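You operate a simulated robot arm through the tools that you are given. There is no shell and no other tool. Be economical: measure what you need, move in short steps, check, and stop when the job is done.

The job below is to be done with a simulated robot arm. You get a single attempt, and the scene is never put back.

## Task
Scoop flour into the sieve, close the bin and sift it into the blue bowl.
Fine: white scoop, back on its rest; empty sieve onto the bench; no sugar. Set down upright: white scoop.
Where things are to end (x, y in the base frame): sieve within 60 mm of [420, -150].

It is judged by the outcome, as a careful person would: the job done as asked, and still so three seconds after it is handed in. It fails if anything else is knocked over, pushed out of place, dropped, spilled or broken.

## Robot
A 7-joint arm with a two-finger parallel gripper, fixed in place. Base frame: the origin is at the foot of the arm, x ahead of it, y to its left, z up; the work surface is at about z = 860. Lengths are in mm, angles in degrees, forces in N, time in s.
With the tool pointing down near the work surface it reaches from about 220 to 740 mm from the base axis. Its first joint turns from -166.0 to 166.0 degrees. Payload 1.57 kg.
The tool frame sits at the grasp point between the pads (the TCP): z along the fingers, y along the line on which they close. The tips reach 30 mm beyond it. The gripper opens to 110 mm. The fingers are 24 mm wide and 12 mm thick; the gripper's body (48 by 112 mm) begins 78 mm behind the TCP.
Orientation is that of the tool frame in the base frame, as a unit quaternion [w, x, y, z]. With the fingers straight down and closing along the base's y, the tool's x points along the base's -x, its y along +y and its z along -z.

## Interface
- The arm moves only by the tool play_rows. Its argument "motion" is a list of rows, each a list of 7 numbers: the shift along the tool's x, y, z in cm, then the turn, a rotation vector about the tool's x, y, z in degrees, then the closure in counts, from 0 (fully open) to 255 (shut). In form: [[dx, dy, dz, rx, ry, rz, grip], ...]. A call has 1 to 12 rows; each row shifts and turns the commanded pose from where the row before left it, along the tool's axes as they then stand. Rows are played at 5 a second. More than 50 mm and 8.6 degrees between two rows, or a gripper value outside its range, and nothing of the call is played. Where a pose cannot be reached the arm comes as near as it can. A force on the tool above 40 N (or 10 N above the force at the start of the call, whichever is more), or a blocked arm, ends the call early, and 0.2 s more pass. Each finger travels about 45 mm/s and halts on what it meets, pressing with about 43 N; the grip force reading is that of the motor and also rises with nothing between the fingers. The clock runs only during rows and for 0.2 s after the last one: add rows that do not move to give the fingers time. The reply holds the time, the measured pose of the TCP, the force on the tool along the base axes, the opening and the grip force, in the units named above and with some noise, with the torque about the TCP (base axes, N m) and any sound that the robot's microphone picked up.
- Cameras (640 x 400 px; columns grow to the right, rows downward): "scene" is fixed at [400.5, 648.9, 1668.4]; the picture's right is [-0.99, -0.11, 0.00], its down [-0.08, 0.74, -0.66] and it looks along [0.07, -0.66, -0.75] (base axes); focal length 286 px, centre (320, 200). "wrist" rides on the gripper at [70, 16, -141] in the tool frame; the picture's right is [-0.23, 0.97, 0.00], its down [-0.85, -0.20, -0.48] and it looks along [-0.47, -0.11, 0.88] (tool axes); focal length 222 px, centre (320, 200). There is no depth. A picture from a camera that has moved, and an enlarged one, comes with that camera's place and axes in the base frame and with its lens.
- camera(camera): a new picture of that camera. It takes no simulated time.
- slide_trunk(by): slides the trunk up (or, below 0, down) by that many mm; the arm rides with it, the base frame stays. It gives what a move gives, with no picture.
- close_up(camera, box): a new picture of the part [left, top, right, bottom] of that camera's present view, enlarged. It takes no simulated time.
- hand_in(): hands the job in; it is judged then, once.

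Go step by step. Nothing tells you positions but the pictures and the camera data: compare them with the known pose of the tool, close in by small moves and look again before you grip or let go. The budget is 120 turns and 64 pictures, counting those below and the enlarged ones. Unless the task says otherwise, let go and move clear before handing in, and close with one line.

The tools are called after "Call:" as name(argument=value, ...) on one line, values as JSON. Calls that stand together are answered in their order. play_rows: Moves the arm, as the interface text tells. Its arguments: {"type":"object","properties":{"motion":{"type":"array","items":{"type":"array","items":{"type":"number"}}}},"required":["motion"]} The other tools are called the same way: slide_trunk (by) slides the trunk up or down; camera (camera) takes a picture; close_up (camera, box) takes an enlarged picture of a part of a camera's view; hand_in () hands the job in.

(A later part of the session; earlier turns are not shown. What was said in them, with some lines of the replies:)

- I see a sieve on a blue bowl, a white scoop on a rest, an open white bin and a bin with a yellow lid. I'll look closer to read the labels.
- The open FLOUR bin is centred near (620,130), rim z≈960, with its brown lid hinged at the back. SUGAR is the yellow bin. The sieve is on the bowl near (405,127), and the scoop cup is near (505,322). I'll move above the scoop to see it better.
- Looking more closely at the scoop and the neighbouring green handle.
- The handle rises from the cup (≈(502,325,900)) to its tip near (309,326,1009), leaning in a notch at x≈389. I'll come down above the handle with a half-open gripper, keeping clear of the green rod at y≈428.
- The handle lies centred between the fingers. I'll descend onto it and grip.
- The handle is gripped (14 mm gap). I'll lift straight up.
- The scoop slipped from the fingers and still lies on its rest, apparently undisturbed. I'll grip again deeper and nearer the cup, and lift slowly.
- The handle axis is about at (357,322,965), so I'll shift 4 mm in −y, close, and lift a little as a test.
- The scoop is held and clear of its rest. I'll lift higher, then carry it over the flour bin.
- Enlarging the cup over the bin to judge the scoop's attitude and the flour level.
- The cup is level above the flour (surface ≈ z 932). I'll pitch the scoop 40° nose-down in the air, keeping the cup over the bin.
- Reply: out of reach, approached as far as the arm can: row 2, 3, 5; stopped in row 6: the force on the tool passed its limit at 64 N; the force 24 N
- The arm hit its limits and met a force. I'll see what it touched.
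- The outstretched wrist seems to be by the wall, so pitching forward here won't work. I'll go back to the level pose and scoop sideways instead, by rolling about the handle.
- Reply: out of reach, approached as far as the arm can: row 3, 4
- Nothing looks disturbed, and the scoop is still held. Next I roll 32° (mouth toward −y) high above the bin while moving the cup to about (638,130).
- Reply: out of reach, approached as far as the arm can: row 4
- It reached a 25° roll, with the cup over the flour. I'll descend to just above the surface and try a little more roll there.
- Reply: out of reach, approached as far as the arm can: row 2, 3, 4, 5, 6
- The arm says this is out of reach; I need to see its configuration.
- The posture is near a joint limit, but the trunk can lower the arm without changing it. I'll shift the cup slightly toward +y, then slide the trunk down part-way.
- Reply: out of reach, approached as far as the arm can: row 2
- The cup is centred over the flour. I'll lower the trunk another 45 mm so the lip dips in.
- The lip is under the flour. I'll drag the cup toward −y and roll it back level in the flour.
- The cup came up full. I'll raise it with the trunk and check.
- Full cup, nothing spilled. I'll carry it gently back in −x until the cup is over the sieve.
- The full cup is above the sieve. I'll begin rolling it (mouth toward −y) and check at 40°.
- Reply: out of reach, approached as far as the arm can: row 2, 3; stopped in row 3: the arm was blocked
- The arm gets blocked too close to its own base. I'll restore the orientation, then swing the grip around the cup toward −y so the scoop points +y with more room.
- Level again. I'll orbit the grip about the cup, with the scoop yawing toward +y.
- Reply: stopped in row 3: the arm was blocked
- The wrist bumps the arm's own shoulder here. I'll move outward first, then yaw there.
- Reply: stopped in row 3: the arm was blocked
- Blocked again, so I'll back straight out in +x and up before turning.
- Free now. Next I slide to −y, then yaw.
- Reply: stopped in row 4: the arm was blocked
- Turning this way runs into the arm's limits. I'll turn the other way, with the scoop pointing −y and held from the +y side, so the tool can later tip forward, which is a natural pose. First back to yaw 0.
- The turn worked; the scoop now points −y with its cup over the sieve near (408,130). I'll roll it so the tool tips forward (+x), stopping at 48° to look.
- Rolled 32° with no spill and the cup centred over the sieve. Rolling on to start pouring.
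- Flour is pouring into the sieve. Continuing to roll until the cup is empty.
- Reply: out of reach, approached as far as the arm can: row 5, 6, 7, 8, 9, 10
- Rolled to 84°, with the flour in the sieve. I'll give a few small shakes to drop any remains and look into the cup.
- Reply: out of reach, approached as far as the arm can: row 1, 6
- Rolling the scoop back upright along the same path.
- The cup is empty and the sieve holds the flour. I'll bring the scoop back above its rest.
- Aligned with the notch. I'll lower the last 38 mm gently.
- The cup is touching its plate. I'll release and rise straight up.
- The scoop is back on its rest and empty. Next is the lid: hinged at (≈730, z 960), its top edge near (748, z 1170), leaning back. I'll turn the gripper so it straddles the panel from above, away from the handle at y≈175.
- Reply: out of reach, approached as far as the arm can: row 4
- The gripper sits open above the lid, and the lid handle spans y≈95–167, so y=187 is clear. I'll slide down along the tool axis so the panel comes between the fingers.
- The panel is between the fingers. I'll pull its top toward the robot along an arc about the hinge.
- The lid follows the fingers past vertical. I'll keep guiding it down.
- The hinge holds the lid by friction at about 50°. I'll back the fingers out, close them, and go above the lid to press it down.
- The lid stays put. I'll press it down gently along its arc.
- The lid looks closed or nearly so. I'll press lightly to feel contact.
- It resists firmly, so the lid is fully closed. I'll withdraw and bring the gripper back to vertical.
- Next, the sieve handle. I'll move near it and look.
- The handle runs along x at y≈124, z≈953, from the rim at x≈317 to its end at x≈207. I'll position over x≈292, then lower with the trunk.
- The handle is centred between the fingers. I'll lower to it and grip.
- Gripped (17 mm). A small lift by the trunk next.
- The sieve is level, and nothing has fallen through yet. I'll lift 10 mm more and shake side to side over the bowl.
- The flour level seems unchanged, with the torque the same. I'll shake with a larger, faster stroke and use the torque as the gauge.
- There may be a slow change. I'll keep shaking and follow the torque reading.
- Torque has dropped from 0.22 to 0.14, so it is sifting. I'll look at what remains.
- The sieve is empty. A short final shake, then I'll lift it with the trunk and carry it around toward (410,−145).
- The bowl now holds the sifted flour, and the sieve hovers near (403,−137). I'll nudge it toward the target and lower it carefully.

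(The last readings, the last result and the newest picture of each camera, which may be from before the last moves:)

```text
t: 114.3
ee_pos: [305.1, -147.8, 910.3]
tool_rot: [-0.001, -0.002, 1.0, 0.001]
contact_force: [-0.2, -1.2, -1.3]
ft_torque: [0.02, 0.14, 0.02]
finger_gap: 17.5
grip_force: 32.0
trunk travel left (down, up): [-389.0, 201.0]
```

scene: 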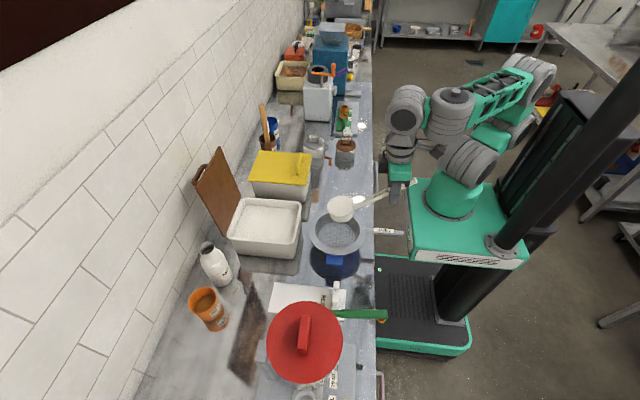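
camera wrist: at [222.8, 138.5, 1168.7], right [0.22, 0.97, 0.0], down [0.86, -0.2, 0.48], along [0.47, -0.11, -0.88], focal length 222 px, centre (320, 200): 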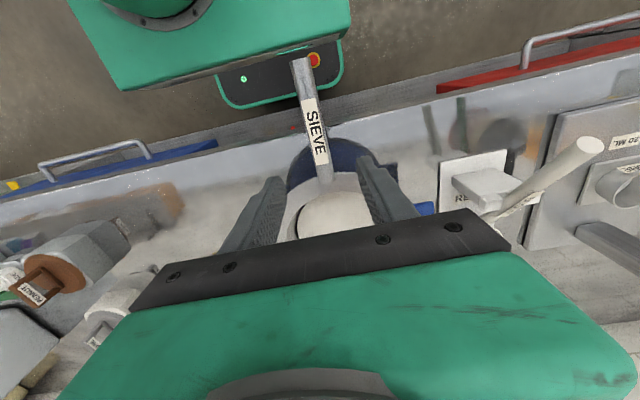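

Still hanging free, so I continue down in small steps.

Call:
play_rows(motion=[[0, 0, 0.3, 0, 0, 0, 255], [0, 0, 0.3, 0, 0, 0, 255], [0, 0, 0, 0, 0, 0, 255]])

Call:
close_up(camera="scene", box=[280, 140, 400, 230])

```text
t: 115.1
ee_pos: [305.8, -146.8, 904.5]
tool_rot: [0.0, -0.002, 1.0, 0.0]
contact_force: [-0.3, 0.2, -0.9]
ft_torque: [-0.02, 0.14, -0.01]
finger_gap: 17.5
grip_force: 32.0
trunk travel left (down, up): [-389.0, 201.0]
```

```text
4.44 times, centred on (340, 185) of scene
camera zoom: at [400.5, 648.9, 1668.4], right [-0.99, -0.11, 0.0], down [-0.08, 0.74, -0.66], along [0.07, -0.66, -0.75], focal length 1269 px, centre (231, 267)
```

zoom: 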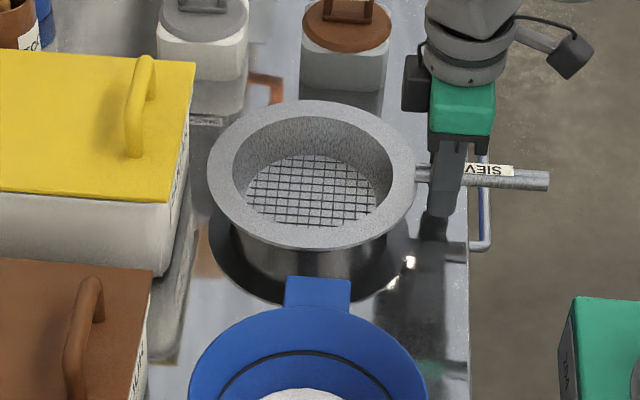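

Call:
play_rows(motion=[[0, 0, 0.25, 0, 0, 0, 255], [0, 0, 0.25, 0, 0, 0, 255], [0, 0, 0, 0, 0, 0, 255]])

```text
t: 115.9
ee_pos: [304.5, -148.5, 900.6]
tool_rot: [0.001, -0.002, 1.0, 0.0]
contact_force: [-5.8, 1.2, 15.8]
ft_torque: [-0.02, -0.58, 0.03]
finger_gap: 17.3
grip_force: 32.5
trunk travel left (down, up): [-389.0, 201.0]
```

The sieve is on the bench. I'll release it and rise clear.

Call:
play_rows(motion=[[0, 0, -0.15, 0, 0, 0, 255], [0, 0, 0, 0, 0, 0, 205], [0, 0, 0, 0, 0, 0, 170], [0, 0, 0, 0, 0, 0, 130], [0, 0, 0, 0, 0, 0, 110], [0, 0, 0, 0, 0, 0, 110], [0, 0, 0, 0, 0, 0, 110]])

Call:
slide_trunk(by=190)

Call:
camera(camera="scene")

```text
t: 117.5
ee_pos: [306.2, -147.8, 899.6]
tool_rot: [0.0, -0.002, 1.0, 0.0]
contact_force: [-0.3, -1.0, 0.9]
ft_torque: [0.0, -0.04, 0.0]
finger_gap: 62.6
grip_force: 0.1
trunk travel left (down, up): [-389.0, 201.0]
```

```text
t: 119.6
ee_pos: [306.5, -147.6, 1090.2]
tool_rot: [0.0, -0.002, 1.0, 0.0]
contact_force: [-0.1, -0.1, 0.9]
ft_torque: [-0.02, 0.01, -0.05]
finger_gap: 62.5
grip_force: 0.0
trunk travel left (down, up): [-579.0, 11.0]
```

```text
1 pictures are left
```

scene: 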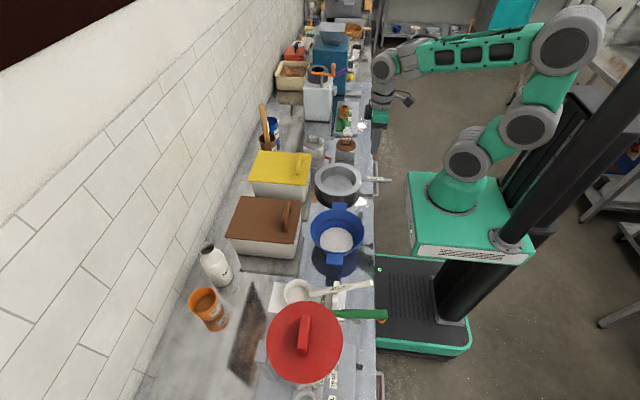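

Everything is where it should be: the flour is in the blue bowl, the bin is closed, the scoop is on its rest, and the empty sieve stands on the bench near (414,−144). The arm is clear, so I'll hand in.

Call:
hand_in()

```text
The job is handed in.
```

The job is handed in: one scoop of flour is sifted into the blue bowl, the flour bin is closed, the white scoop is upright on its rest, and the empty sieve stands on the bench about 10 mm from [420, -150].
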